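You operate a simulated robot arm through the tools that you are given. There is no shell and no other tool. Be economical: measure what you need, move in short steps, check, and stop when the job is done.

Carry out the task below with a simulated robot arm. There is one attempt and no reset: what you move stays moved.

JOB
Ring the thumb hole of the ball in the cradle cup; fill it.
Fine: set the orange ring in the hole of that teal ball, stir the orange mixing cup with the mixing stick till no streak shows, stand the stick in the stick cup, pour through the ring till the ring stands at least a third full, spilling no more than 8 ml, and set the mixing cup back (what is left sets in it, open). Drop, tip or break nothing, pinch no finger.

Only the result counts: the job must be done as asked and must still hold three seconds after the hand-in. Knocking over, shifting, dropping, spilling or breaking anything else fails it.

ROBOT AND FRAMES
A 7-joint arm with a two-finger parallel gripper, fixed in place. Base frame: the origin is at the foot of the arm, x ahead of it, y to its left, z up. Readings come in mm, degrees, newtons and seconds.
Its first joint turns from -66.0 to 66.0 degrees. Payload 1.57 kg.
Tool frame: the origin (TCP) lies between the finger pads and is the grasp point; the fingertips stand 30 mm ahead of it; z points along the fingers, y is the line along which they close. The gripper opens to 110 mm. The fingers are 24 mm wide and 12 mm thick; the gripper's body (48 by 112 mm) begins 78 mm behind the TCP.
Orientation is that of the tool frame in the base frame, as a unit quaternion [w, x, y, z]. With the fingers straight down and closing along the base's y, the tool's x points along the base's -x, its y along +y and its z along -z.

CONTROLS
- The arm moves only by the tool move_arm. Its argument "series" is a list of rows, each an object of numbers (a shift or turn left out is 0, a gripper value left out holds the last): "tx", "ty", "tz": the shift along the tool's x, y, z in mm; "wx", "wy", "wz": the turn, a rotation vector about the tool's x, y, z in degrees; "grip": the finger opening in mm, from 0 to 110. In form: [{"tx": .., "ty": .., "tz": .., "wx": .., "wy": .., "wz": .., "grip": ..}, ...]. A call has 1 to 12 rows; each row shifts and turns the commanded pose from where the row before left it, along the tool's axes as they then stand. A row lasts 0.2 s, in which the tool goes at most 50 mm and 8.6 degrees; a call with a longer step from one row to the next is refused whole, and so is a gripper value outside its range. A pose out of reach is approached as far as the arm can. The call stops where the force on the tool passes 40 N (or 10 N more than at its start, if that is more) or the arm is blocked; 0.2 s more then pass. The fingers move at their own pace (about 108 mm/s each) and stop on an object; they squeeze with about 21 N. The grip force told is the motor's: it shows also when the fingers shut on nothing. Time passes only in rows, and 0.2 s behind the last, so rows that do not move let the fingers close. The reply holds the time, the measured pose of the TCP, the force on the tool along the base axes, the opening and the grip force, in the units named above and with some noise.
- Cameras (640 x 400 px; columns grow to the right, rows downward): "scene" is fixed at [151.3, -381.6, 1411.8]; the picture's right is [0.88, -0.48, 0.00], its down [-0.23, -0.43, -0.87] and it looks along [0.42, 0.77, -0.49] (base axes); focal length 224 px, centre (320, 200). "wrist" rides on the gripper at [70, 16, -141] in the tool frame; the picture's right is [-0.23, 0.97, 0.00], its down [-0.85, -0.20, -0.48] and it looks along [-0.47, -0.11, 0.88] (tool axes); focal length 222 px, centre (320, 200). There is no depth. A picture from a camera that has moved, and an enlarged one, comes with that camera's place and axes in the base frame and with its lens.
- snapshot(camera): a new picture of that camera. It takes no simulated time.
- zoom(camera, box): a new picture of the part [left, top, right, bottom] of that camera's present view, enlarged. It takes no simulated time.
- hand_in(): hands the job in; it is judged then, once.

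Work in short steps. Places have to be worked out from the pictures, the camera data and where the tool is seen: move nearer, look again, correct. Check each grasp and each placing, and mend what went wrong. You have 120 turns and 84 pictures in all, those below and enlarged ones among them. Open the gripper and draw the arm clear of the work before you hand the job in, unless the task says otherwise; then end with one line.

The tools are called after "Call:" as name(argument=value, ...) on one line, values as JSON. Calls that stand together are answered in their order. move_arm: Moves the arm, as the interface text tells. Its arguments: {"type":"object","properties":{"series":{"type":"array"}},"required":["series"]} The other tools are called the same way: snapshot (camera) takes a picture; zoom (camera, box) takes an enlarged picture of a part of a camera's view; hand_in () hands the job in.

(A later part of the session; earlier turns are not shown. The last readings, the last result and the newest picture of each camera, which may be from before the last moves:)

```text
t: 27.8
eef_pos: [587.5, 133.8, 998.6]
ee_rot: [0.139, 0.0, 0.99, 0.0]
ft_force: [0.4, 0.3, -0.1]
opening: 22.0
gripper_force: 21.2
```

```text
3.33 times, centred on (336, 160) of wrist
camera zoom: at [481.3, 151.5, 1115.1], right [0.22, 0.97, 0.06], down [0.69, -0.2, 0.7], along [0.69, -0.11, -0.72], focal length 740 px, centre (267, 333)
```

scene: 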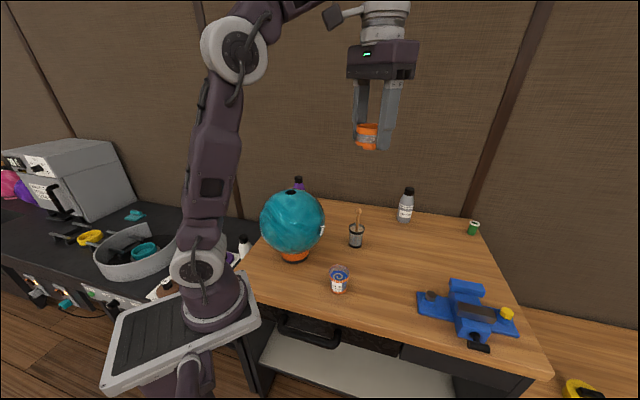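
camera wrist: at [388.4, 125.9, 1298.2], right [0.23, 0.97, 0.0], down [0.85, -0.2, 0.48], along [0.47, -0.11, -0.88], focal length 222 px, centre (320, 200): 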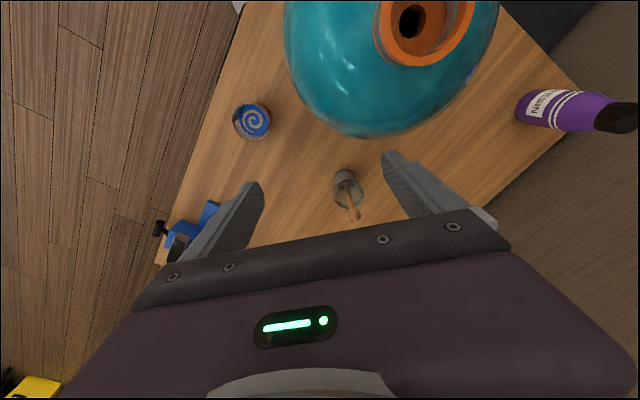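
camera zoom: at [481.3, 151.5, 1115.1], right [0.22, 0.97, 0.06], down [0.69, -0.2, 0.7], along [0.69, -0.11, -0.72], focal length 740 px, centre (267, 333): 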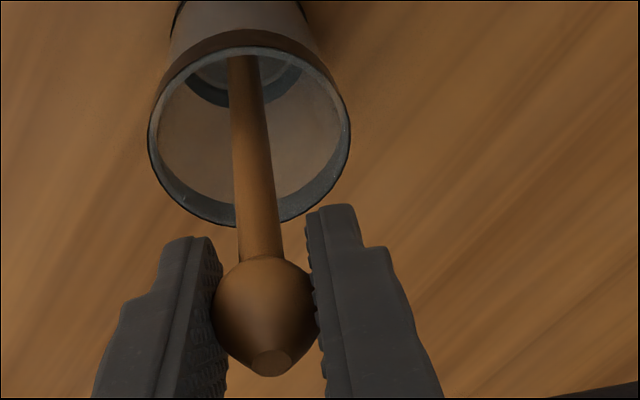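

The bulb is held at 22 mm. I lift straight up 120 mm so the stick's foot clears the cup.

Call:
move_arm(series=[{"tx": -5.5, "tz": -19.2}, {"tx": -11, "tz": -38.4}, {"tx": -11, "tz": -38.4}, {"tx": -5.5, "tz": -19.2}])

Call:
zoom(camera="scene", box=[310, 170, 406, 250])

```text
t: 28.8
eef_pos: [586.7, 135.5, 1118.2]
ee_rot: [0.14, 0.0, 0.99, -0.001]
ft_force: [-0.4, 0.7, 0.2]
opening: 22.1
gripper_force: 21.6
```

```text
5.00 times, centred on (358, 210) of scene
camera zoom: at [151.3, -381.6, 1411.8], right [0.88, -0.48, 0.0], down [-0.23, -0.43, -0.87], along [0.42, 0.77, -0.49], focal length 1121 px, centre (130, 150)
```

zoom: 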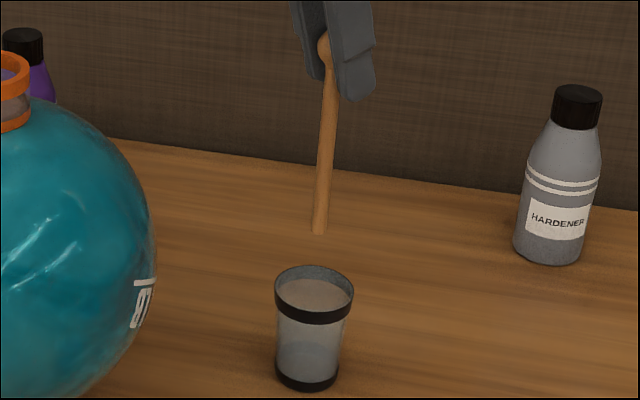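

The stick hangs straight, about 142 mm from bulb to tip, and its cup stands. I carry it at this height to above the mixing cup at (424, 1).

Call:
move_arm(series=[{"tx": 15.5, "ty": -13.4, "tz": -4.5}, {"tx": 31.1, "ty": -26.8, "tz": -8.9}, {"tx": 31.1, "ty": -26.8, "tz": -8.9}, {"tx": 31.1, "ty": -26.8, "tz": -8.9}, {"tx": 31.1, "ty": -26.8, "tz": -8.9}, {"tx": 15.5, "ty": -13.4, "tz": -4.5}])

Call:
zoom(camera="scene", box=[290, 210, 386, 300])

Call:
zoom(camera="wrist", box=[240, 60, 432, 220])

```text
t: 30.2
eef_pos: [425.0, -0.7, 1119.3]
ee_rot: [0.139, 0.0, 0.99, 0.0]
ft_force: [0.3, -0.1, -0.3]
opening: 22.1
gripper_force: 20.9
```

```text
4.44 times, centred on (338, 255) of scene
camera zoom: at [151.3, -381.6, 1411.8], right [0.88, -0.48, 0.0], down [-0.23, -0.43, -0.87], along [0.42, 0.77, -0.49], focal length 996 px, centre (240, -44)
```

zoom: 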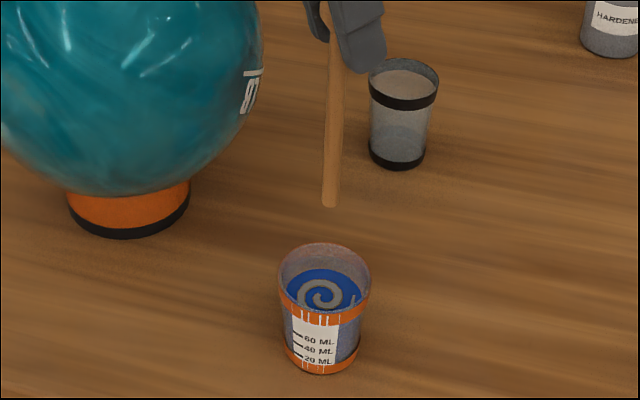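

```text
2.50 times, centred on (336, 140) of wrist
camera zoom: at [319.2, 17.0, 1235.1], right [0.22, 0.97, 0.06], down [0.69, -0.2, 0.7], along [0.69, -0.11, -0.72], focal length 555 px, centre (280, 350)
```

zoom: 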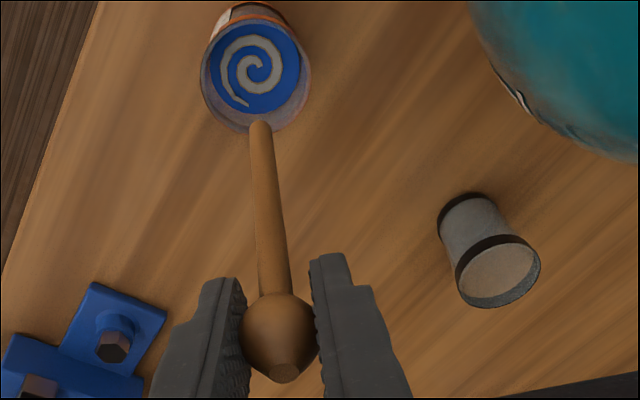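

The cup's rim centre is (422, -1) and the stick's tip is about (424, 0, 977). I shift 3 mm and lower the stick slowly into the cup's middle.

Call:
move_arm(series=[{"tx": 2.9, "tz": -0.8}, {"tx": 8.3, "tz": 28.8}, {"tx": 5.5, "tz": 19.2}, {"tx": 5.5, "tz": 19.2}, {"tx": 4.1, "tz": 14.4}, {"tx": 2.8, "tz": 9.6}])

Call:
zoom(camera="scene", box=[314, 240, 362, 300])

Call:
zoom(camera="wrist", box=[240, 60, 432, 220])

```text
t: 31.6
eef_pos: [422.9, -0.1, 1024.6]
ee_rot: [0.139, 0.0, 0.99, 0.0]
ft_force: [-0.7, 0.6, 0.1]
opening: 22.1
gripper_force: 20.3
```

```text
6.67 times, centred on (338, 270) of scene
camera zoom: at [151.3, -381.6, 1411.8], right [0.88, -0.48, 0.0], down [-0.23, -0.43, -0.87], along [0.42, 0.77, -0.49], focal length 1494 px, centre (200, -267)
```

zoom: 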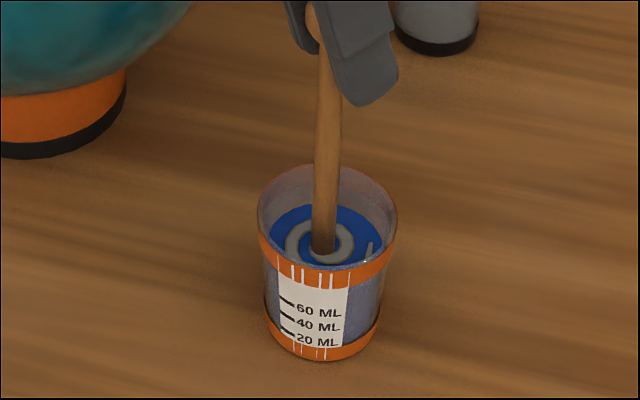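

```text
2.50 times, centred on (336, 140) of wrist
camera zoom: at [317.0, 17.5, 1140.8], right [0.22, 0.97, 0.06], down [0.69, -0.2, 0.7], along [0.69, -0.11, -0.72], focal length 555 px, centre (280, 350)
```

zoom: 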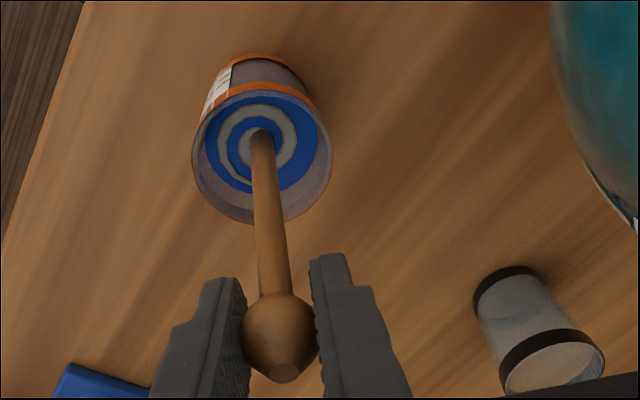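

The stick stands in the middle of the mix, its tip about 882. I lower 13 mm more, then stir one careful circle of 10 mm radius and read the force.

Call:
move_arm(series=[{"tx": 1.8, "tz": 6.2}, {"tx": 1.8, "tz": 6.3}, {"tx": -9.6, "tz": 2.76}, {"tx": 2.82, "ty": 7.07, "tz": -0.81}, {"tx": 6.79, "ty": 2.93, "tz": -1.95}, {"tx": 6.79, "ty": -2.93, "tz": -1.95}, {"tx": 2.82, "ty": -7.07, "tz": -0.81}, {"tx": -2.82, "ty": -7.07, "tz": 0.81}, {"tx": -6.79, "ty": -2.93, "tz": 1.95}, {"tx": -6.79, "ty": 2.93, "tz": 1.95}, {"tx": -2.82, "ty": 7.07, "tz": 0.81}])

Call:
zoom(camera="scene", box=[314, 240, 362, 300])

```text
t: 34.0
eef_pos: [433.3, 0.5, 1010.5]
ee_rot: [0.139, 0.0, 0.99, 0.0]
ft_force: [-0.7, 0.0, -0.2]
opening: 21.9
gripper_force: 21.3
```

```text
6.67 times, centred on (338, 270) of scene
camera zoom: at [151.3, -381.6, 1411.8], right [0.88, -0.48, 0.0], down [-0.23, -0.43, -0.87], along [0.42, 0.77, -0.49], focal length 1494 px, centre (200, -267)
```

zoom: 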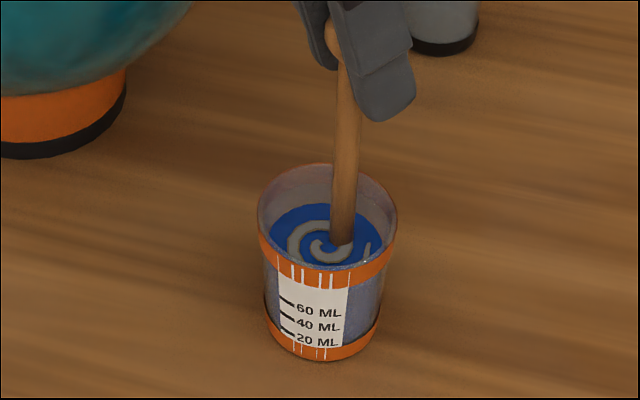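

The circle ran without contact, and the streaks still show. I keep stirring.

Call:
move_arm(series=[{"tx": 2.82, "ty": 7.07, "tz": -0.81}, {"tx": 6.79, "ty": 2.93, "tz": -1.95}, {"tx": 6.79, "ty": -2.93, "tz": -1.95}, {"tx": 2.82, "ty": -7.07, "tz": -0.81}, {"tx": -2.82, "ty": -7.07, "tz": 0.81}, {"tx": -6.79, "ty": -2.93, "tz": 1.95}, {"tx": -6.79, "ty": 2.93, "tz": 1.95}, {"tx": -2.82, "ty": 7.07, "tz": 0.81}])

Call:
move_arm(series=[{"tx": 2.82, "ty": 7.07, "tz": -0.81}, {"tx": 6.79, "ty": 2.93, "tz": -1.95}, {"tx": 6.79, "ty": -2.93, "tz": -1.95}, {"tx": 2.82, "ty": -7.07, "tz": -0.81}, {"tx": -2.82, "ty": -7.07, "tz": 0.81}, {"tx": -6.79, "ty": -2.93, "tz": 1.95}, {"tx": -6.79, "ty": 2.93, "tz": 1.95}, {"tx": -2.82, "ty": 7.07, "tz": 0.81}])

Call:
zoom(camera="scene", box=[314, 240, 362, 300])

```text
t: 35.8
eef_pos: [434.0, 1.5, 1010.7]
ee_rot: [0.139, 0.0, 0.99, 0.0]
ft_force: [-0.3, 0.5, 0.1]
opening: 22.1
gripper_force: 21.5
```

```text
t: 37.6
eef_pos: [431.8, 0.9, 1010.8]
ee_rot: [0.14, 0.001, 0.99, 0.0]
ft_force: [-0.2, 0.0, -0.4]
opening: 22.2
gripper_force: 21.4
```

```text
6.67 times, centred on (338, 270) of scene
camera zoom: at [151.3, -381.6, 1411.8], right [0.88, -0.48, 0.0], down [-0.23, -0.43, -0.87], along [0.42, 0.77, -0.49], focal length 1494 px, centre (200, -267)
```

zoom: 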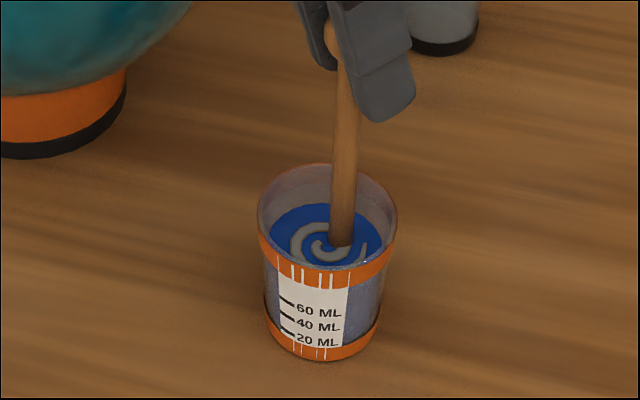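

The streak is slowly thinning. I stir faster, three turns a call, staying clear of the wall.

Call:
move_arm(series=[{"tx": 9.61, "ty": 10, "tz": -2.756}, {"tx": 9.61, "ty": -10, "tz": -2.756}, {"tx": -9.61, "ty": -10, "tz": 2.756}, {"tx": -9.61, "ty": 10, "tz": 2.756}, {"tx": 9.61, "ty": 10, "tz": -2.756}, {"tx": 9.61, "ty": -10, "tz": -2.756}, {"tx": -9.61, "ty": -10, "tz": 2.756}, {"tx": -9.61, "ty": 10, "tz": 2.756}, {"tx": 9.61, "ty": 10, "tz": -2.756}, {"tx": 9.61, "ty": -10, "tz": -2.756}, {"tx": -9.61, "ty": -10, "tz": 2.756}, {"tx": -9.61, "ty": 10, "tz": 2.756}])

Call:
move_arm(series=[{"tx": 9.61, "ty": 10, "tz": -2.756}, {"tx": 9.61, "ty": -10, "tz": -2.756}, {"tx": -9.61, "ty": -10, "tz": 2.756}, {"tx": -9.61, "ty": 10, "tz": 2.756}, {"tx": 9.61, "ty": 10, "tz": -2.756}, {"tx": 9.61, "ty": -10, "tz": -2.756}, {"tx": -9.61, "ty": -10, "tz": 2.756}, {"tx": -9.61, "ty": 10, "tz": 2.756}, {"tx": 9.61, "ty": 10, "tz": -2.756}, {"tx": 9.61, "ty": -10, "tz": -2.756}, {"tx": -9.61, "ty": -10, "tz": 2.756}, {"tx": -9.61, "ty": 10, "tz": 2.756}])

Call:
zoom(camera="scene", box=[314, 240, 362, 300])

```text
t: 40.2
eef_pos: [432.4, -0.4, 1009.6]
ee_rot: [0.139, 0.001, 0.99, 0.0]
ft_force: [0.8, 0.6, -0.3]
opening: 22.0
gripper_force: 21.6
```

```text
t: 42.8
eef_pos: [433.2, 1.1, 1011.8]
ee_rot: [0.139, -0.001, 0.99, 0.0]
ft_force: [0.2, -0.2, -0.4]
opening: 21.9
gripper_force: 21.1
```

```text
6.67 times, centred on (338, 270) of scene
camera zoom: at [151.3, -381.6, 1411.8], right [0.88, -0.48, 0.0], down [-0.23, -0.43, -0.87], along [0.42, 0.77, -0.49], focal length 1494 px, centre (200, -267)
```

zoom: 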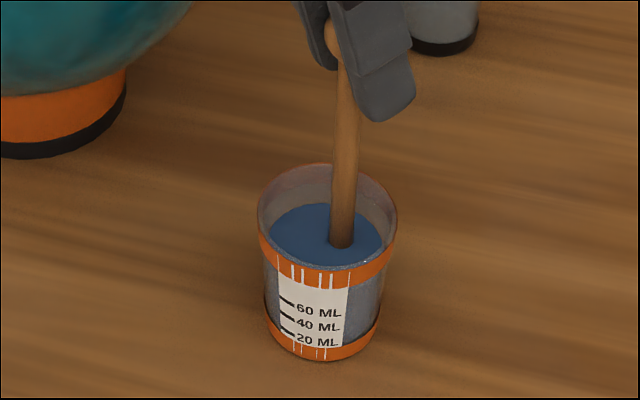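

The mix is an even blue with no streak. One more turn for safety, back to the middle, then a slow lift straight out.

Call:
move_arm(series=[{"tx": 9.61, "ty": 10, "tz": -2.756}, {"tx": 9.61, "ty": -10, "tz": -2.756}, {"tx": -9.61, "ty": -10, "tz": 2.756}, {"tx": -9.61, "ty": 10, "tz": 2.756}, {"tx": 9.61, "tz": -2.756}, {"tx": 0}, {"tx": -2.8, "tz": -9.6}, {"tx": -5.5, "tz": -19.2}, {"tx": -5.5, "tz": -19.2}, {"tx": -5.5, "tz": -19.2}])

Call:
move_arm(series=[{"tx": 0}, {"tx": -8.3, "tz": -28.8}, {"tx": -1.4, "tz": -5}, {"tx": 0}])

Call:
zoom(camera="wrist", box=[240, 60, 432, 220])

```text
t: 45.0
eef_pos: [423.4, 1.3, 1081.6]
ee_rot: [0.139, 0.0, 0.99, -0.001]
ft_force: [-0.4, 0.2, 0.7]
opening: 22.0
gripper_force: 21.0
```

```text
t: 46.0
eef_pos: [422.7, 0.9, 1117.5]
ee_rot: [0.14, 0.0, 0.99, 0.0]
ft_force: [-0.3, -1.3, -1.0]
opening: 22.1
gripper_force: 21.1
```

```text
2.50 times, centred on (336, 140) of wrist
camera zoom: at [316.2, 17.9, 1233.2], right [0.22, 0.97, 0.06], down [0.69, -0.2, 0.7], along [0.69, -0.11, -0.72], focal length 555 px, centre (280, 350)
```

zoom: 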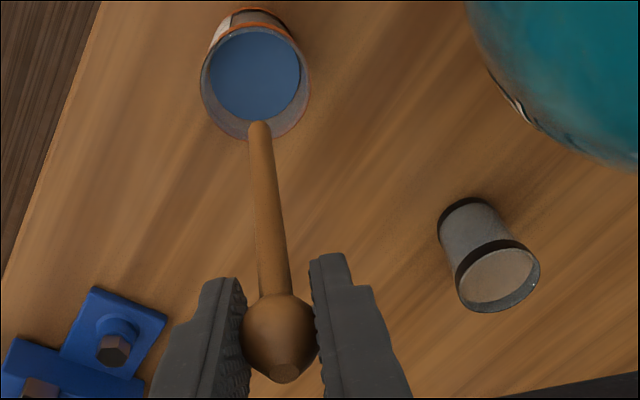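

No streak remains. I carry the stick back over its cup.

Call:
move_arm(series=[{"tx": -15.8, "ty": 13.4, "tz": 4.5}, {"tx": -31.5, "ty": 26.8, "tz": 9.0}, {"tx": -31.5, "ty": 26.8, "tz": 9.0}, {"tx": -31.5, "ty": 26.8, "tz": 9.0}, {"tx": -31.5, "ty": 26.8, "tz": 9.0}, {"tx": -15.8, "ty": 13.4, "tz": 4.5}])

Call:
zoom(camera="scene", box=[310, 170, 406, 250])

Call:
zoom(camera="wrist", box=[240, 60, 432, 220])

```text
t: 47.4
eef_pos: [586.9, 135.8, 1114.9]
ee_rot: [0.139, 0.0, 0.99, 0.0]
ft_force: [0.0, 0.4, -0.8]
opening: 22.0
gripper_force: 20.6
```

```text
5.00 times, centred on (358, 210) of scene
camera zoom: at [151.3, -381.6, 1411.8], right [0.88, -0.48, 0.0], down [-0.23, -0.43, -0.87], along [0.42, 0.77, -0.49], focal length 1121 px, centre (130, 150)
```

zoom: 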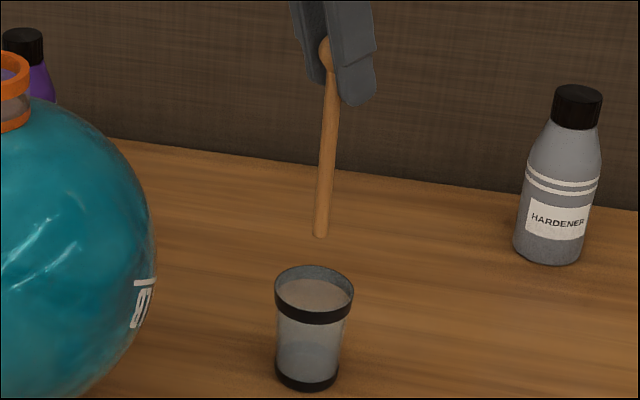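

```text
2.50 times, centred on (336, 140) of wrist
camera zoom: at [480.9, 151.5, 1232.3], right [0.22, 0.97, 0.06], down [0.69, -0.2, 0.7], along [0.69, -0.11, -0.72], focal length 555 px, centre (280, 350)
```

zoom: 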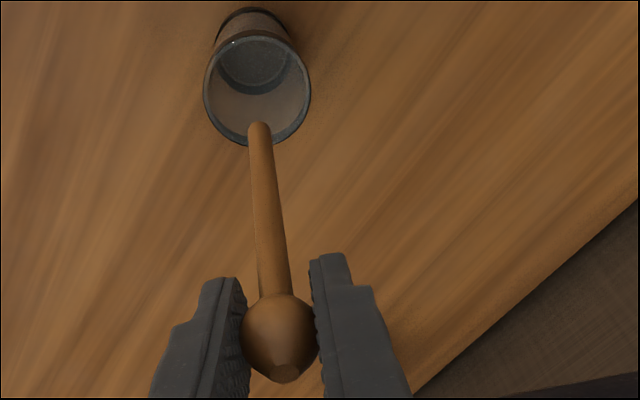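

The stick stands above the cup just as it was lifted. I lower it, slowing toward the floor at a bulb height of about 999.

Call:
move_arm(series=[{"ty": -0.7}, {"tx": 9.65, "tz": 33.6}, {"tx": 9.65, "tz": 33.6}, {"tx": 6.9, "tz": 24}, {"tx": 2.76, "tz": 9.6}, {"tx": 1.4, "tz": 4.8}, {"tx": 0.83, "tz": 2.9}])

Call:
zoom(camera="scene", box=[310, 190, 406, 250])

```text
t: 49.0
eef_pos: [585.9, 133.5, 1003.0]
ee_rot: [0.139, 0.0, 0.99, 0.0]
ft_force: [-0.3, 0.0, -0.6]
opening: 22.2
gripper_force: 20.8
```

```text
6.67 times, centred on (358, 220) of scene
camera zoom: at [151.3, -381.6, 1411.8], right [0.88, -0.48, 0.0], down [-0.23, -0.43, -0.87], along [0.42, 0.77, -0.49], focal length 1494 px, centre (67, 67)
```

zoom: 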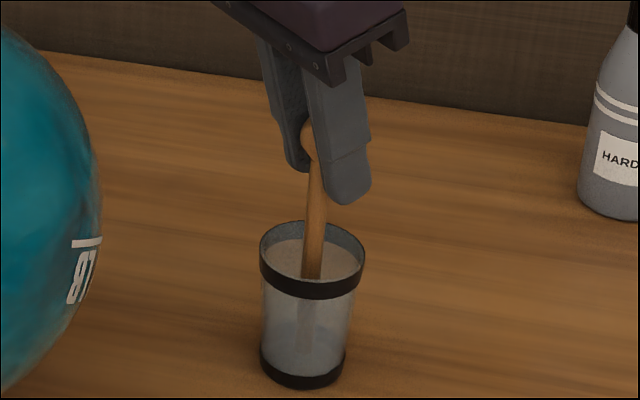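

The stick is back inside its cup. I lower the last few millimetres gently, watching for contact.

Call:
move_arm(series=[{"tx": 0.55, "tz": 1.9}, {"tx": 0.28, "tz": 0.96}, {"tx": 0}])

Call:
move_arm(series=[{"tx": 0.28, "tz": 0.96}, {"tx": 0}])

```text
t: 49.8
eef_pos: [586.0, 133.6, 1000.9]
ee_rot: [0.139, -0.001, 0.99, 0.0]
ft_force: [0.1, 0.8, 0.6]
opening: 22.2
gripper_force: 21.2
```

```text
t: 50.4
eef_pos: [586.5, 133.0, 998.8]
ee_rot: [0.139, 0.0, 0.99, 0.0]
ft_force: [-0.1, 0.5, 0.1]
opening: 22.1
gripper_force: 20.4
```

Call:
move_arm(series=[{"tx": 0.2, "tz": 0.7}, {"tx": 0}])

```text
t: 51.0
eef_pos: [586.3, 133.7, 997.7]
ee_rot: [0.139, 0.0, 0.99, 0.0]
ft_force: [-0.2, 0.0, 0.7]
opening: 22.3
gripper_force: 20.7
```

The stick is at its original height, at or within half a millimetre of the floor. I open slowly and check that it stands.

Call:
move_arm(series=[{"grip": 26}, {"grip": 30}, {"grip": 40}, {"grip": 56}, {"grip": 66}])

Call:
zoom(camera="wrist", box=[240, 100, 432, 220])

```text
t: 52.2
eef_pos: [586.7, 133.2, 998.0]
ee_rot: [0.139, 0.001, 0.99, 0.0]
ft_force: [-0.6, -0.7, 0.4]
opening: 66.0
gripper_force: 0.1
```

```text
3.33 times, centred on (336, 160) of wrist
camera zoom: at [480.5, 150.6, 1114.9], right [0.22, 0.97, 0.06], down [0.69, -0.2, 0.7], along [0.69, -0.11, -0.72], focal length 740 px, centre (267, 333)
```

zoom: 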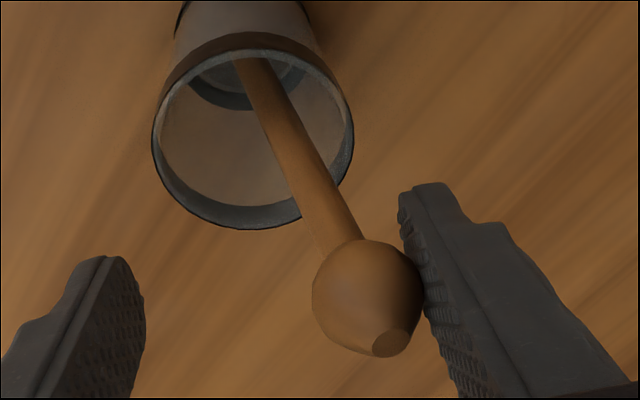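

The stick leans toward the +y finger within its cup. I open that finger away slowly so the stick settles against the rim.

Call:
move_arm(series=[{"grip": 74}, {"grip": 82}, {"grip": 92}, {"grip": 102}, {"grip": 110}, {"grip": 110}])

Call:
zoom(camera="wrist", box=[240, 100, 432, 220])

```text
t: 53.6
eef_pos: [587.0, 133.0, 998.3]
ee_rot: [0.14, 0.001, 0.99, 0.0]
ft_force: [-0.5, 0.1, 0.3]
opening: 109.8
gripper_force: 0.0
```

```text
3.33 times, centred on (336, 160) of wrist
camera zoom: at [480.5, 150.7, 1114.9], right [0.22, 0.97, 0.06], down [0.69, -0.2, 0.7], along [0.69, -0.11, -0.72], focal length 740 px, centre (267, 333)
```

zoom: 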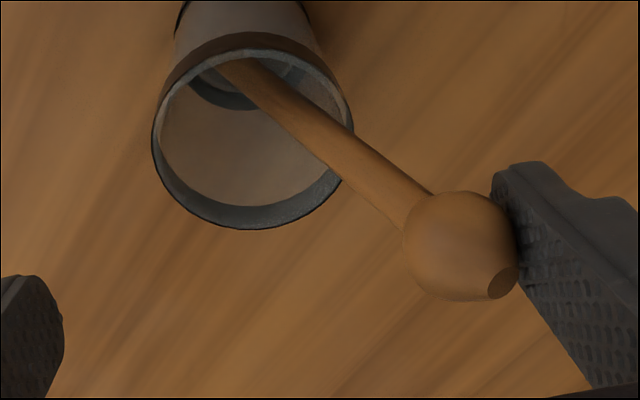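

The stick leans close to the rim but may still touch the finger. I slide the hand slowly to +y and see whether it stays.

Call:
move_arm(series=[{"ty": 2}, {"ty": 2}, {"ty": 3}, {"ty": 3}, {"ty": 5}, {"ty": 0}])

Call:
zoom(camera="wrist", box=[240, 100, 432, 220])

Call:
zoom(camera="scene", box=[310, 190, 406, 250])

```text
t: 55.0
eef_pos: [586.5, 149.0, 998.8]
ee_rot: [0.139, -0.001, 0.99, 0.0]
ft_force: [-0.3, -0.1, 0.4]
opening: 110.1
gripper_force: 0.0
```

```text
3.33 times, centred on (336, 160) of wrist
camera zoom: at [480.2, 165.9, 1115.3], right [0.22, 0.97, 0.06], down [0.69, -0.2, 0.7], along [0.69, -0.11, -0.72], focal length 740 px, centre (267, 333)
```

zoom: 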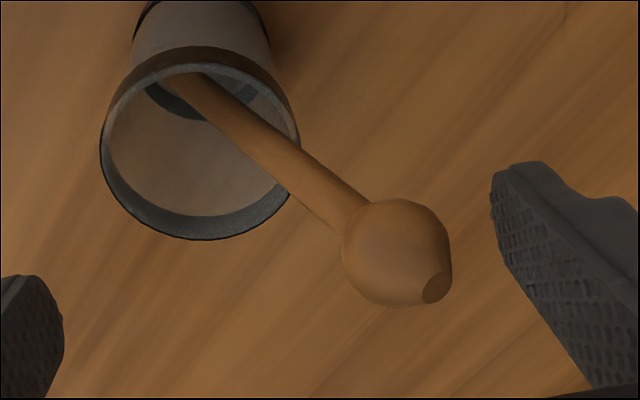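

```text
6.67 times, centred on (358, 220) of scene
camera zoom: at [151.3, -381.6, 1411.8], right [0.88, -0.48, 0.0], down [-0.23, -0.43, -0.87], along [0.42, 0.77, -0.49], focal length 1494 px, centre (67, 67)
```

zoom: 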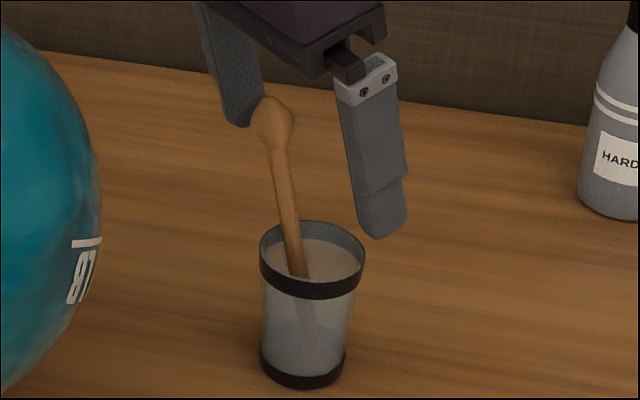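

The stick now stands at rest against the rim and its cup is upright. I back out along the tool axis and go above the ball, to rehearse the pouring motion with an empty hand.

Call:
move_arm(series=[{"tz": -45}, {"tz": -45}, {"tx": 26.4, "ty": 7, "tz": -30}, {"tx": 26.4, "ty": 7, "tz": -30}, {"tx": 26.4, "ty": 7, "tz": -30}, {"tx": 26.4, "ty": 7, "tz": -30}, {"tx": 26.4, "ty": 7, "tz": -30}, {"tx": 26.4, "ty": 7, "tz": -30}, {"tx": 26.4, "ty": 7, "tz": -30}, {"wy": -8}, {"wy": -8}, {"wy": -8}])

```text
t: 57.6
eef_pos: [325.7, 198.9, 1234.0]
ee_rot: [0.343, 0.0, 0.939, 0.0]
ft_force: [0.9, 0.8, -0.5]
opening: 110.1
gripper_force: 0.1
```

Pitch 40° is reachable there. Now I sweep the tool 72° back, as the pour would.

Call:
move_arm(series=[{"wy": 8}, {"wy": 8}, {"wy": 8}, {"wy": 8}, {"wy": 8}, {"wy": 8}, {"wy": 8}, {"wy": 8}, {"wy": 8}, {"wy": 6}])

```text
t: 59.8
eef_pos: [325.6, 198.7, 1235.7]
ee_rot: [-0.326, 0.001, 0.945, -0.001]
ft_force: [0.6, 0.4, -0.1]
opening: 110.0
gripper_force: 0.1
```

The whole pour sweep is within reach. I pitch back to 40° and move clear of the ball to the y of the mixing cup.

Call:
move_arm(series=[{"wy": -8}, {"wy": -8}, {"wy": -8}, {"wy": -8}, {"wy": -8}, {"wy": -8}, {"wy": -8}, {"wy": -8}, {"wy": -8}, {"wy": -6}])

Call:
move_arm(series=[{"ty": -40}, {"ty": -40}, {"ty": -40}, {"ty": -40}, {"ty": -40}, {"tx": 21.3, "tz": 32.6}, {"tx": 21.3, "tz": 32.6}, {"tx": 21.3, "tz": 32.6}, {"tx": 21.3, "tz": 32.6}, {"tx": 21.3, "tz": 32.6}])

Call:
zoom(camera="wrist", box=[220, 60, 412, 220])

```text
t: 62.0
eef_pos: [323.8, 197.4, 1235.0]
ee_rot: [0.343, 0.0, 0.939, -0.001]
ft_force: [-0.4, -0.4, 0.1]
opening: 110.1
gripper_force: 0.0
```

```text
t: 64.2
eef_pos: [359.3, -5.3, 1104.0]
ee_rot: [0.342, 0.0, 0.94, 0.0]
ft_force: [0.4, -0.8, -0.2]
opening: 109.8
gripper_force: 0.1
out of reach, approached as far as the arm can: row 9, 10
```

```text
2.50 times, centred on (316, 140) of wrist
camera zoom: at [215.2, 11.2, 1168.4], right [0.17, 0.97, 0.15], down [0.35, -0.2, 0.92], along [0.92, -0.11, -0.37], focal length 555 px, centre (330, 350)
```

zoom: 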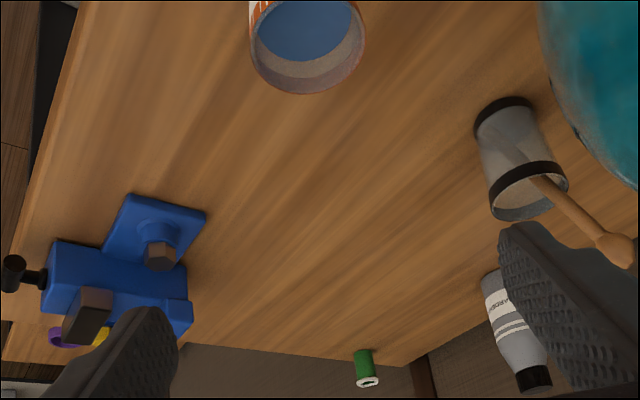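

That pose is too near the base. I move 60 mm outward and yaw the tool 60° about the vertical, so as to approach the cup from the -y side instead.

Call:
move_arm(series=[{"tx": -23, "tz": 19.3}, {"tx": -23, "tz": 19.3}, {"wx": -5.47, "wz": -6.51}, {"wx": -5.47, "wz": -6.51}, {"wx": -5.47, "wz": -6.51}, {"wx": -5.47, "wz": -6.51}, {"wx": -5.47, "wz": -6.51}, {"wx": -5.47, "wz": -6.51}, {"wx": -5.47, "wz": -6.51}])

```text
t: 66.2
eef_pos: [419.4, -7.5, 1104.0]
ee_rot: [0.297, -0.467, 0.816, 0.17]
ft_force: [0.1, -1.0, -0.1]
opening: 110.1
gripper_force: 0.0
```

The orientation is as wanted: the tool's axis is (0.33, 0.56, -0.77). I go to a pre-grasp point 100 mm back from the cup along that axis.

Call:
move_arm(series=[{"tx": 33.1, "ty": 0.2, "tz": 17.2}, {"tx": 33.1, "ty": 0.2, "tz": 17.2}, {"tx": 33.1, "ty": 0.2, "tz": 17.2}, {"tx": 33.1, "ty": 0.2, "tz": 17.2}])

Call:
snapshot(camera="wrist")

Call:
snapshot(camera="scene")

```text
t: 67.2
eef_pos: [389.4, -57.4, 968.2]
ee_rot: [0.298, -0.465, 0.816, 0.17]
ft_force: [-0.1, -0.8, 0.4]
opening: 110.0
gripper_force: 0.0
```

```text
20 pictures are left
camera wrist: at [302.3, -172.6, 1031.1], right [-0.75, 0.64, 0.15], down [0.35, 0.2, 0.92], along [0.56, 0.74, -0.37], focal length 222 px, centre (320, 200)
```

wrist: 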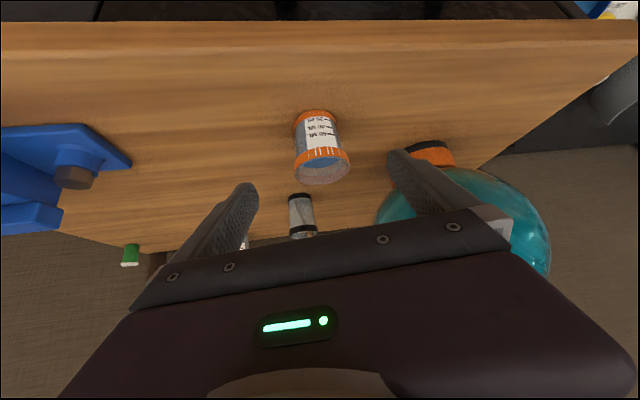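

```text
19 pictures are left
```

scene: 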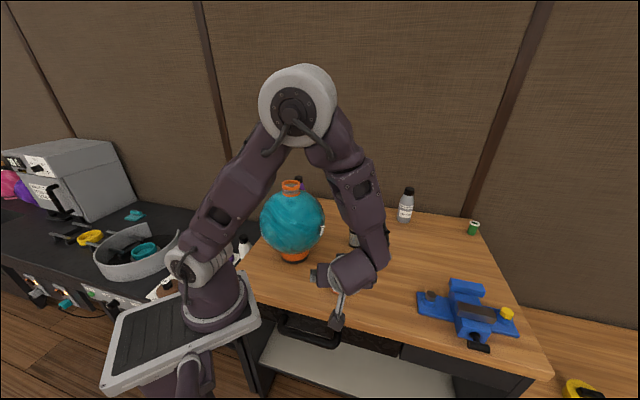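

The cup fits at (420.5, -2) with its base near 841, and lies straight between the fingers. I advance 75 mm along the axis and check.

Call:
move_arm(series=[{"tx": 1, "ty": 0.6, "tz": 25}, {"tx": 1, "ty": 0.6, "tz": 25}, {"tx": 0.9, "tz": 25}])

Call:
snapshot(camera="wrist")

```text
t: 68.0
eef_pos: [410.7, -16.9, 908.2]
ee_rot: [0.297, -0.466, 0.816, 0.168]
ft_force: [-0.2, 0.8, -0.4]
opening: 109.8
gripper_force: 0.1
```

```text
18 pictures are left
camera wrist: at [324.1, -131.7, 970.9], right [-0.75, 0.64, 0.15], down [0.35, 0.2, 0.92], along [0.56, 0.74, -0.37], focal length 222 px, centre (320, 200)
```

wrist: 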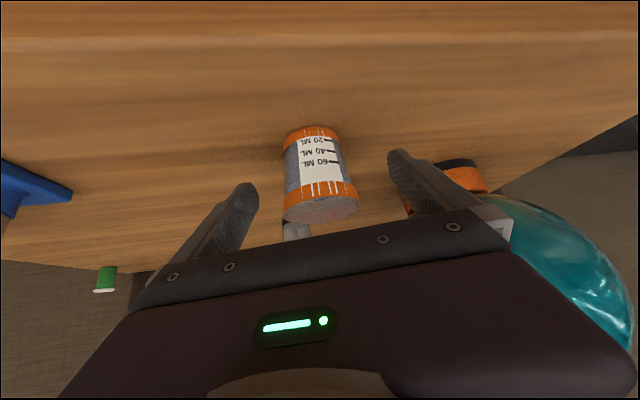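

The cup is centred within 2 mm. I go the last 26 mm, then close on the cup.

Call:
move_arm(series=[{"ty": -1.8, "tz": 14}, {"tz": 12}, {"grip": 90}, {"grip": 76}, {"grip": 66}, {"grip": 66}])

Call:
snapshot(camera="wrist")

```text
t: 69.4
eef_pos: [421.5, -2.9, 886.7]
ee_rot: [0.296, -0.466, 0.816, 0.17]
ft_force: [0.5, -0.3, 0.6]
opening: 66.2
gripper_force: 0.0
```

```text
17 pictures are left
camera wrist: at [334.5, -118.1, 951.2], right [-0.75, 0.64, 0.15], down [0.35, 0.2, 0.92], along [0.56, 0.74, -0.37], focal length 222 px, centre (320, 200)
```

wrist: 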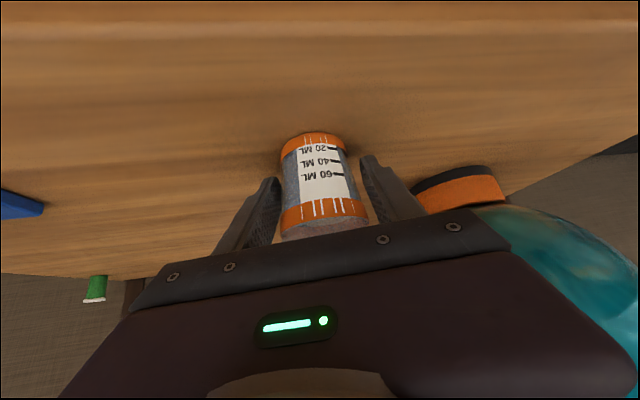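

The fingers straddle the cup evenly. I close.

Call:
move_arm(series=[{"grip": 60}, {"grip": 52}, {"grip": 40}, {"grip": 40}, {"grip": 40}])

```text
t: 70.6
eef_pos: [420.7, -1.3, 887.5]
ee_rot: [0.297, -0.466, 0.816, 0.169]
ft_force: [-1.4, 0.4, 1.2]
opening: 55.3
gripper_force: 20.9
```

The cup is held at 55 mm. I lift it 40 mm and check that it hangs level.

Call:
move_arm(series=[{"tx": -3.2, "tz": -3.8}, {"tx": -6.4, "tz": -7.7}, {"tx": -9.7, "tz": -11.5}, {"tx": -6.4, "tz": -7.7}])

Call:
snapshot(camera="wrist")

```text
t: 71.6
eef_pos: [421.9, -3.0, 928.9]
ee_rot: [0.297, -0.466, 0.816, 0.171]
ft_force: [0.6, 0.7, -0.9]
opening: 54.5
gripper_force: 21.2
```

```text
16 pictures are left
camera wrist: at [334.7, -118.0, 991.8], right [-0.75, 0.64, 0.15], down [0.35, 0.2, 0.92], along [0.56, 0.74, -0.37], focal length 222 px, centre (320, 200)
```

wrist: 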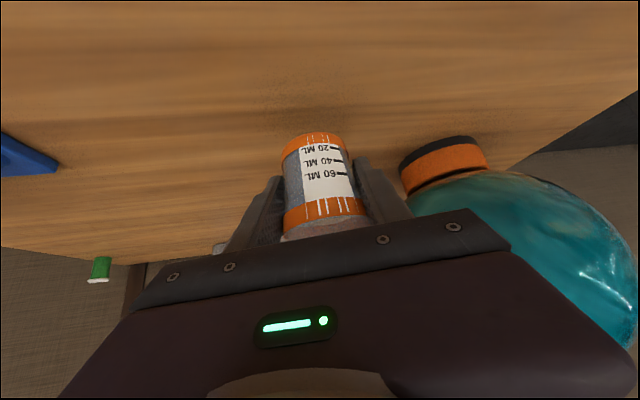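

The cup sits in the hand just as gripped. I lift it straight up to about 1226, at moderate speed.

Call:
move_arm(series=[{"tx": -9.7, "tz": -11.5}, {"tx": -19.3, "tz": -23}, {"tx": -19.3, "tz": -23}, {"tx": -19.3, "tz": -23}, {"tx": -19.3, "tz": -23}, {"tx": -19.3, "tz": -23}, {"tx": -19.3, "tz": -23}, {"tx": -19.3, "tz": -23}, {"tx": -19.3, "tz": -23}, {"tx": -19.3, "tz": -23}, {"tx": -9.7, "tz": -11.5}])

Call:
move_arm(series=[{"wx": 5.47, "wz": 6.51}, {"wx": 5.47, "wz": 6.51}, {"wx": 5.47, "wz": 6.51}, {"wx": 5.47, "wz": 6.51}, {"wx": 5.47, "wz": 6.51}, {"wx": 5.47, "wz": 6.51}, {"wx": 5.47, "wz": 6.51}])

```text
t: 74.0
eef_pos: [420.6, -3.6, 1227.7]
ee_rot: [0.297, -0.466, 0.816, 0.17]
ft_force: [1.0, -0.3, -0.8]
opening: 54.5
gripper_force: 21.4
```

```text
t: 75.6
eef_pos: [421.7, -2.2, 1228.4]
ee_rot: [0.343, 0.001, 0.939, -0.001]
ft_force: [0.9, -0.2, -1.2]
opening: 54.3
gripper_force: 20.9
```

Yawed and level. I carry the cup above and to the -x side of the ring, to (320, 198).

Call:
move_arm(series=[{"tx": 5, "ty": 13, "tz": -4.2}, {"tx": 12.9, "ty": 33.3, "tz": -10.8}, {"tx": 12.9, "ty": 33.3, "tz": -10.8}, {"tx": 12.9, "ty": 33.3, "tz": -10.8}, {"tx": 12.9, "ty": 33.3, "tz": -10.8}, {"tx": 12.9, "ty": 33.3, "tz": -10.8}, {"tx": 7.9, "ty": 21.3, "tz": -6.7}])

Call:
zoom(camera="scene", box=[240, 130, 368, 210])

```text
t: 77.2
eef_pos: [320.0, 199.9, 1230.2]
ee_rot: [0.342, 0.0, 0.94, 0.0]
ft_force: [0.1, -0.9, -1.0]
opening: 54.3
gripper_force: 20.7
```

```text
5.00 times, centred on (304, 170) of scene
camera zoom: at [151.3, -381.6, 1411.8], right [0.88, -0.48, 0.0], down [-0.23, -0.43, -0.87], along [0.42, 0.77, -0.49], focal length 1121 px, centre (400, 350)
```

zoom: 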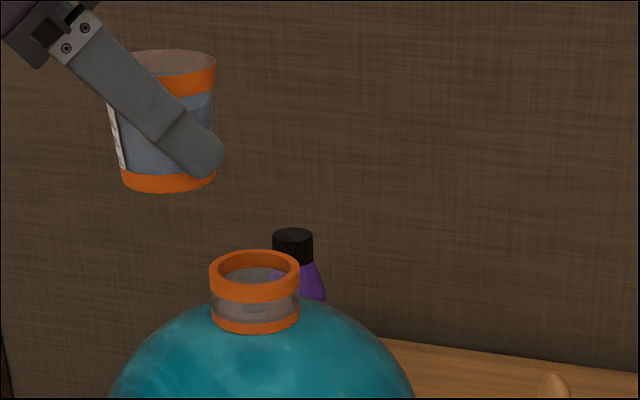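

The view is clear: cup upright beside and above the ring. I tilt it 8° (well short of spilling) and lower to z = 1158.

Call:
move_arm(series=[{"wy": 4}, {"wy": 4}, {"tx": 9.3, "tz": 14.8}, {"tx": 9.3, "tz": 14.8}, {"tx": 9.3, "tz": 14.8}, {"tx": 9.3, "tz": 14.8}, {"tx": 0}])

Call:
zoom(camera="scene", box=[240, 145, 336, 205])

```text
t: 78.8
eef_pos: [320.7, 200.1, 1158.6]
ee_rot: [0.277, -0.001, 0.961, 0.0]
ft_force: [-2.8, 1.2, 13.1]
opening: 53.2
gripper_force: 20.8
```

```text
6.67 times, centred on (288, 175) of scene
camera zoom: at [151.0, -381.7, 1411.8], right [0.88, -0.48, 0.0], down [-0.23, -0.43, -0.87], along [0.42, 0.77, -0.49], focal length 1494 px, centre (533, 367)
```

zoom: 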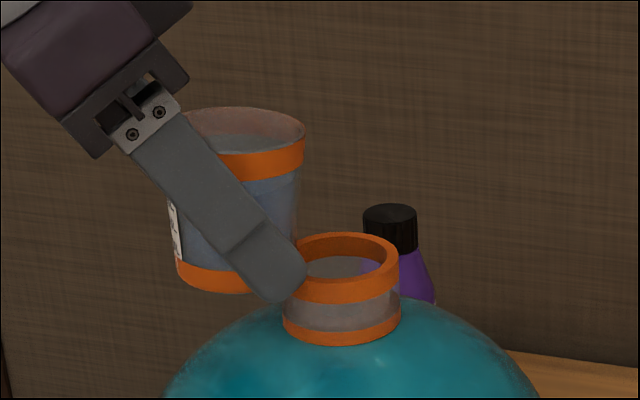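

13 N of upward force: the cup's lower edge seems to have met the ring or ball. I back straight up at once and away to -x, then look.

Call:
move_arm(series=[{"tx": -5.3, "tz": -8.5}, {"tx": -5.3, "tz": -8.5}, {"tx": -5.3, "tz": -8.5}, {"tx": 0}])

Call:
zoom(camera="scene", box=[240, 135, 336, 205])

```text
t: 79.8
eef_pos: [320.8, 198.1, 1189.6]
ee_rot: [0.275, 0.0, 0.961, 0.0]
ft_force: [0.4, 1.0, -0.9]
opening: 53.3
gripper_force: 20.9
```

```text
5.71 times, centred on (288, 170) of scene
camera zoom: at [151.3, -381.6, 1411.8], right [0.88, -0.48, 0.0], down [-0.23, -0.43, -0.87], along [0.42, 0.77, -0.49], focal length 1281 px, centre (503, 371)
```

zoom: 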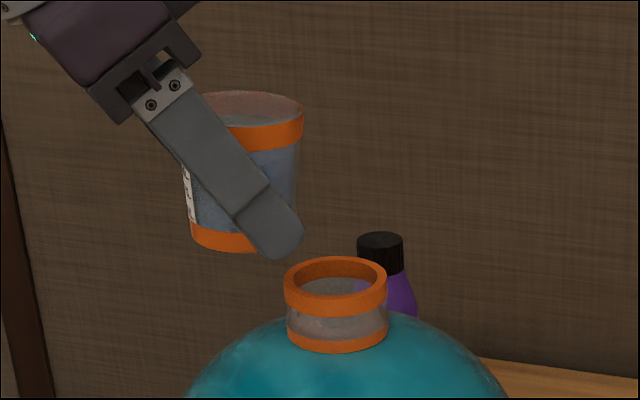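

The ring still sits level and in place; the cup is fine. It was the upright cup's lower corner touching the ring, so I tilt to 20° first, then lower 20 mm.

Call:
move_arm(series=[{"wy": 4}, {"wy": 4}, {"wy": 4}, {"tx": 2.3, "tz": 6.4}, {"tx": 2.3, "tz": 6.4}, {"tx": 2.3, "tz": 6.4}, {"tx": 0}])

Call:
zoom(camera="scene", box=[240, 135, 336, 205])

```text
t: 81.4
eef_pos: [320.7, 198.9, 1167.2]
ee_rot: [0.173, 0.0, 0.985, 0.001]
ft_force: [0.0, -0.2, -0.9]
opening: 53.2
gripper_force: 20.4
```

```text
5.71 times, centred on (288, 170) of scene
camera zoom: at [151.3, -381.6, 1411.8], right [0.88, -0.48, 0.0], down [-0.23, -0.43, -0.87], along [0.42, 0.77, -0.49], focal length 1281 px, centre (503, 371)
```

zoom: 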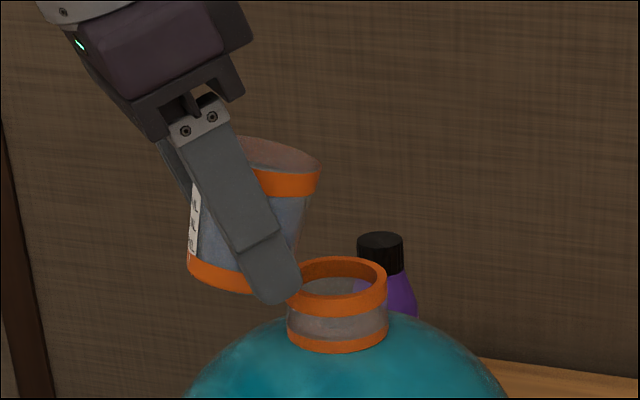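

No contact, and the lip is over the ring's near half. I tilt on slowly to 32° and look for flow.

Call:
move_arm(series=[{"wy": 3}, {"wy": 3}, {"wy": 3}, {"wy": 3}, {"wy": 0}, {"wy": 0}])

Call:
zoom(camera="scene", box=[240, 135, 336, 205])

```text
t: 82.8
eef_pos: [320.8, 199.1, 1168.5]
ee_rot: [0.07, 0.0, 0.998, 0.0]
ft_force: [-0.4, 0.5, -1.4]
opening: 53.1
gripper_force: 20.2
```

```text
5.71 times, centred on (288, 170) of scene
camera zoom: at [151.3, -381.6, 1411.8], right [0.88, -0.48, 0.0], down [-0.23, -0.43, -0.87], along [0.42, 0.77, -0.49], focal length 1281 px, centre (503, 371)
```

zoom: 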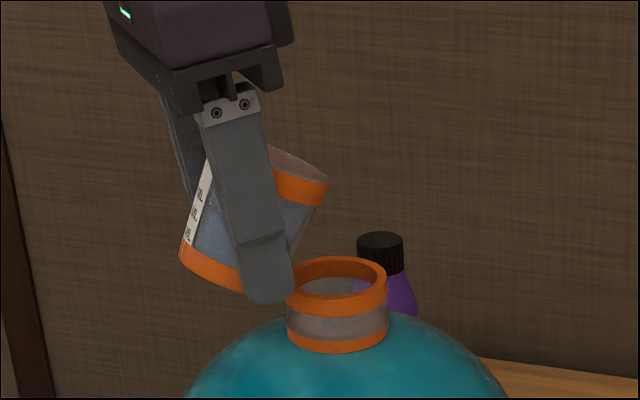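

No flow yet at 32°. On to 44° in small steps, lowering 6 mm.

Call:
move_arm(series=[{"wy": 2, "tz": 2}, {"wy": 2, "tz": 2}, {"wy": 2, "tz": 2}, {"wy": 2}, {"wy": 2}, {"wy": 2}, {"wy": 0}, {"wy": 0}])

Call:
zoom(camera="scene", box=[240, 135, 336, 205])

```text
t: 84.6
eef_pos: [317.0, 191.7, 1175.9]
ee_rot: [-0.035, 0.0, 0.999, 0.0]
ft_force: [-0.5, -0.1, -0.8]
opening: 53.0
gripper_force: 20.5
out of reach, approached as far as the arm can: row 4, 5
```

```text
5.71 times, centred on (288, 170) of scene
camera zoom: at [151.3, -381.6, 1411.8], right [0.88, -0.48, 0.0], down [-0.23, -0.43, -0.87], along [0.42, 0.77, -0.49], focal length 1281 px, centre (503, 371)
```

zoom: 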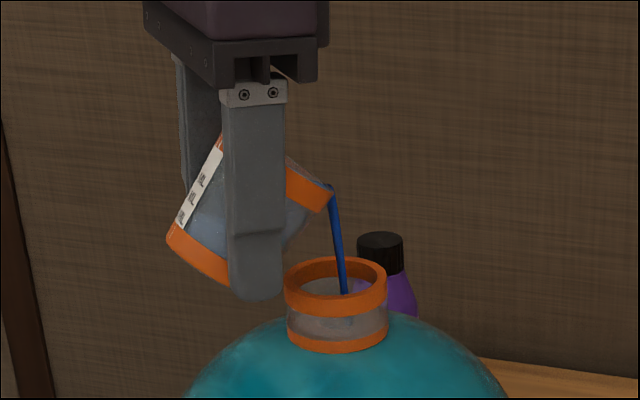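

It is pouring cleanly into the ring, though the arm reports a reach limit there. I raise the commanded pose 8 mm, hold briefly and read the pose.

Call:
move_arm(series=[{"tz": -4}, {"tz": -4}, {"tz": 0}])

Call:
zoom(camera="scene", box=[240, 135, 336, 205])

```text
t: 85.4
eef_pos: [316.2, 189.3, 1184.1]
ee_rot: [-0.035, 0.001, 0.999, 0.0]
ft_force: [0.2, 0.0, -1.6]
opening: 53.2
gripper_force: 21.4
```

```text
5.71 times, centred on (288, 170) of scene
camera zoom: at [151.3, -381.6, 1411.8], right [0.88, -0.48, 0.0], down [-0.23, -0.43, -0.87], along [0.42, 0.77, -0.49], focal length 1281 px, centre (503, 371)
```

zoom: 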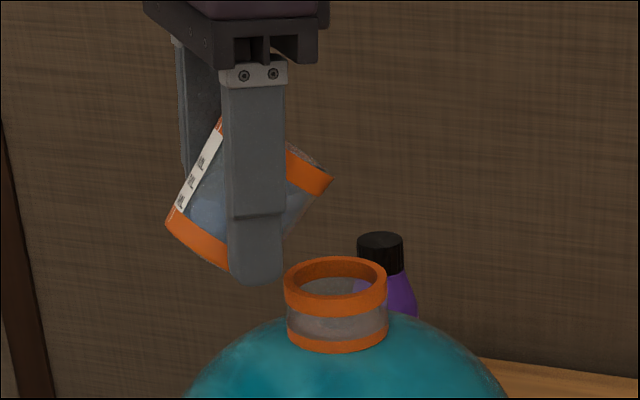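

The flow has stopped by itself; the hand drifted to (316, 189, 1184). I bring it back to (321, 198, 1178) before tilting further.

Call:
move_arm(series=[{"tx": -2, "ty": 4.5, "tz": 0}, {"tx": -2.5, "ty": 4.5, "tz": 3}, {"tz": 3}, {"tz": 0}])

```text
t: 86.4
eef_pos: [319.9, 199.7, 1177.0]
ee_rot: [-0.035, 0.0, 0.999, 0.001]
ft_force: [0.5, -0.3, -0.9]
opening: 53.3
gripper_force: 21.3
```

In place and reachable. I tilt on in 2° steps to 52° with pauses to let it flow.

Call:
move_arm(series=[{"wy": 2}, {"wy": 0}, {"wy": 2}, {"wy": 0}, {"wy": 2}, {"wy": 0}, {"wy": 2}, {"wy": 0}])

Call:
zoom(camera="scene", box=[240, 135, 336, 205])

```text
t: 88.2
eef_pos: [320.3, 199.2, 1177.5]
ee_rot: [-0.104, 0.0, 0.995, 0.0]
ft_force: [-0.3, 0.3, -1.1]
opening: 53.0
gripper_force: 21.0
```

```text
5.71 times, centred on (288, 170) of scene
camera zoom: at [151.3, -381.6, 1411.8], right [0.88, -0.48, 0.0], down [-0.23, -0.43, -0.87], along [0.42, 0.77, -0.49], focal length 1281 px, centre (503, 371)
```

zoom: 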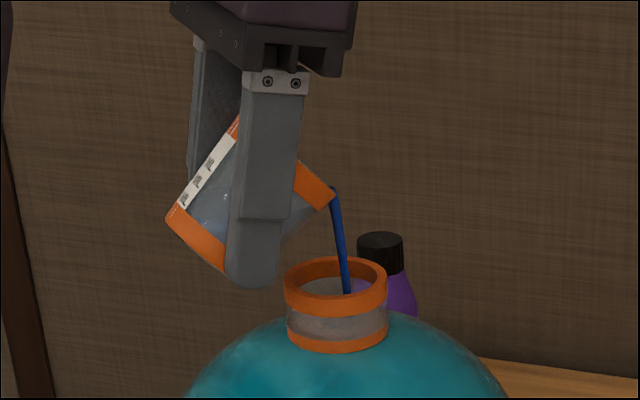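

The stream falls well inside the ring, and the ring's window is still clear. I tilt on to 60° with pauses.

Call:
move_arm(series=[{"wy": 2, "tx": 1}, {"wy": 0}, {"wy": 2, "tx": 1}, {"wy": 0}, {"wy": 2}, {"wy": 0}, {"wy": 2}, {"wy": 0}, {"wy": 0}])

Call:
zoom(camera="scene", box=[240, 135, 336, 205])

```text
t: 90.2
eef_pos: [319.8, 199.0, 1178.1]
ee_rot: [-0.174, 0.0, 0.985, 0.001]
ft_force: [0.7, 0.2, -1.1]
opening: 52.9
gripper_force: 20.4
```

```text
5.71 times, centred on (288, 170) of scene
camera zoom: at [151.3, -381.6, 1411.8], right [0.88, -0.48, 0.0], down [-0.23, -0.43, -0.87], along [0.42, 0.77, -0.49], focal length 1281 px, centre (503, 371)
```

zoom: 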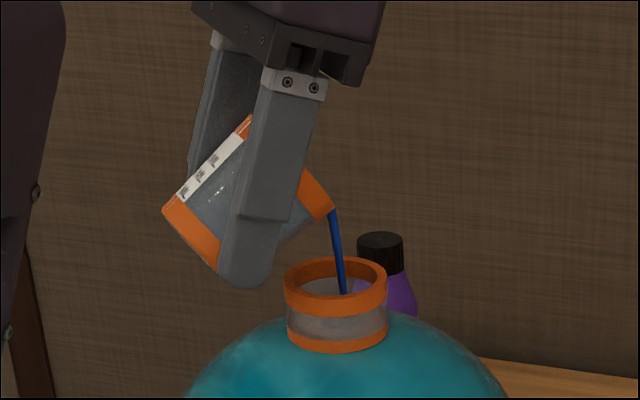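

About 40 ml should be out by now and the ring's window is still empty, so the hole is filling. I tilt on to 65°.

Call:
move_arm(series=[{"wy": 1.5}, {"wy": 0}, {"wy": 1.5}, {"wy": 0}, {"wy": 1.5}, {"wy": 0}, {"wy": 0.5}, {"wy": 0}, {"wy": 0}, {"wy": 0}])

Call:
zoom(camera="scene", box=[252, 145, 332, 205])

```text
t: 92.4
eef_pos: [318.4, 198.8, 1177.7]
ee_rot: [-0.216, 0.0, 0.976, 0.0]
ft_force: [-0.5, -0.2, 0.2]
opening: 53.1
gripper_force: 21.0
```

```text
6.67 times, centred on (292, 175) of scene
camera zoom: at [151.3, -381.6, 1411.8], right [0.88, -0.48, 0.0], down [-0.23, -0.43, -0.87], along [0.42, 0.77, -0.49], focal length 1494 px, centre (507, 367)
```

zoom: 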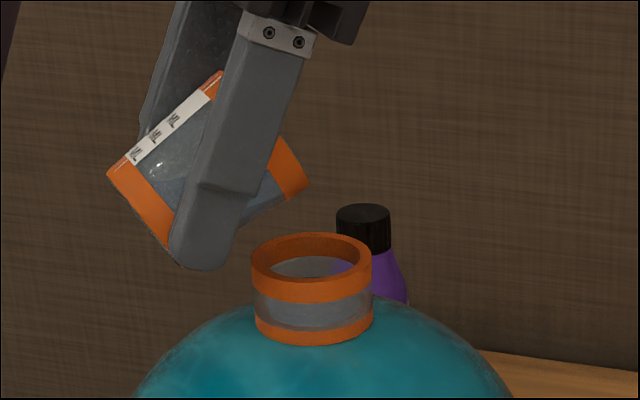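

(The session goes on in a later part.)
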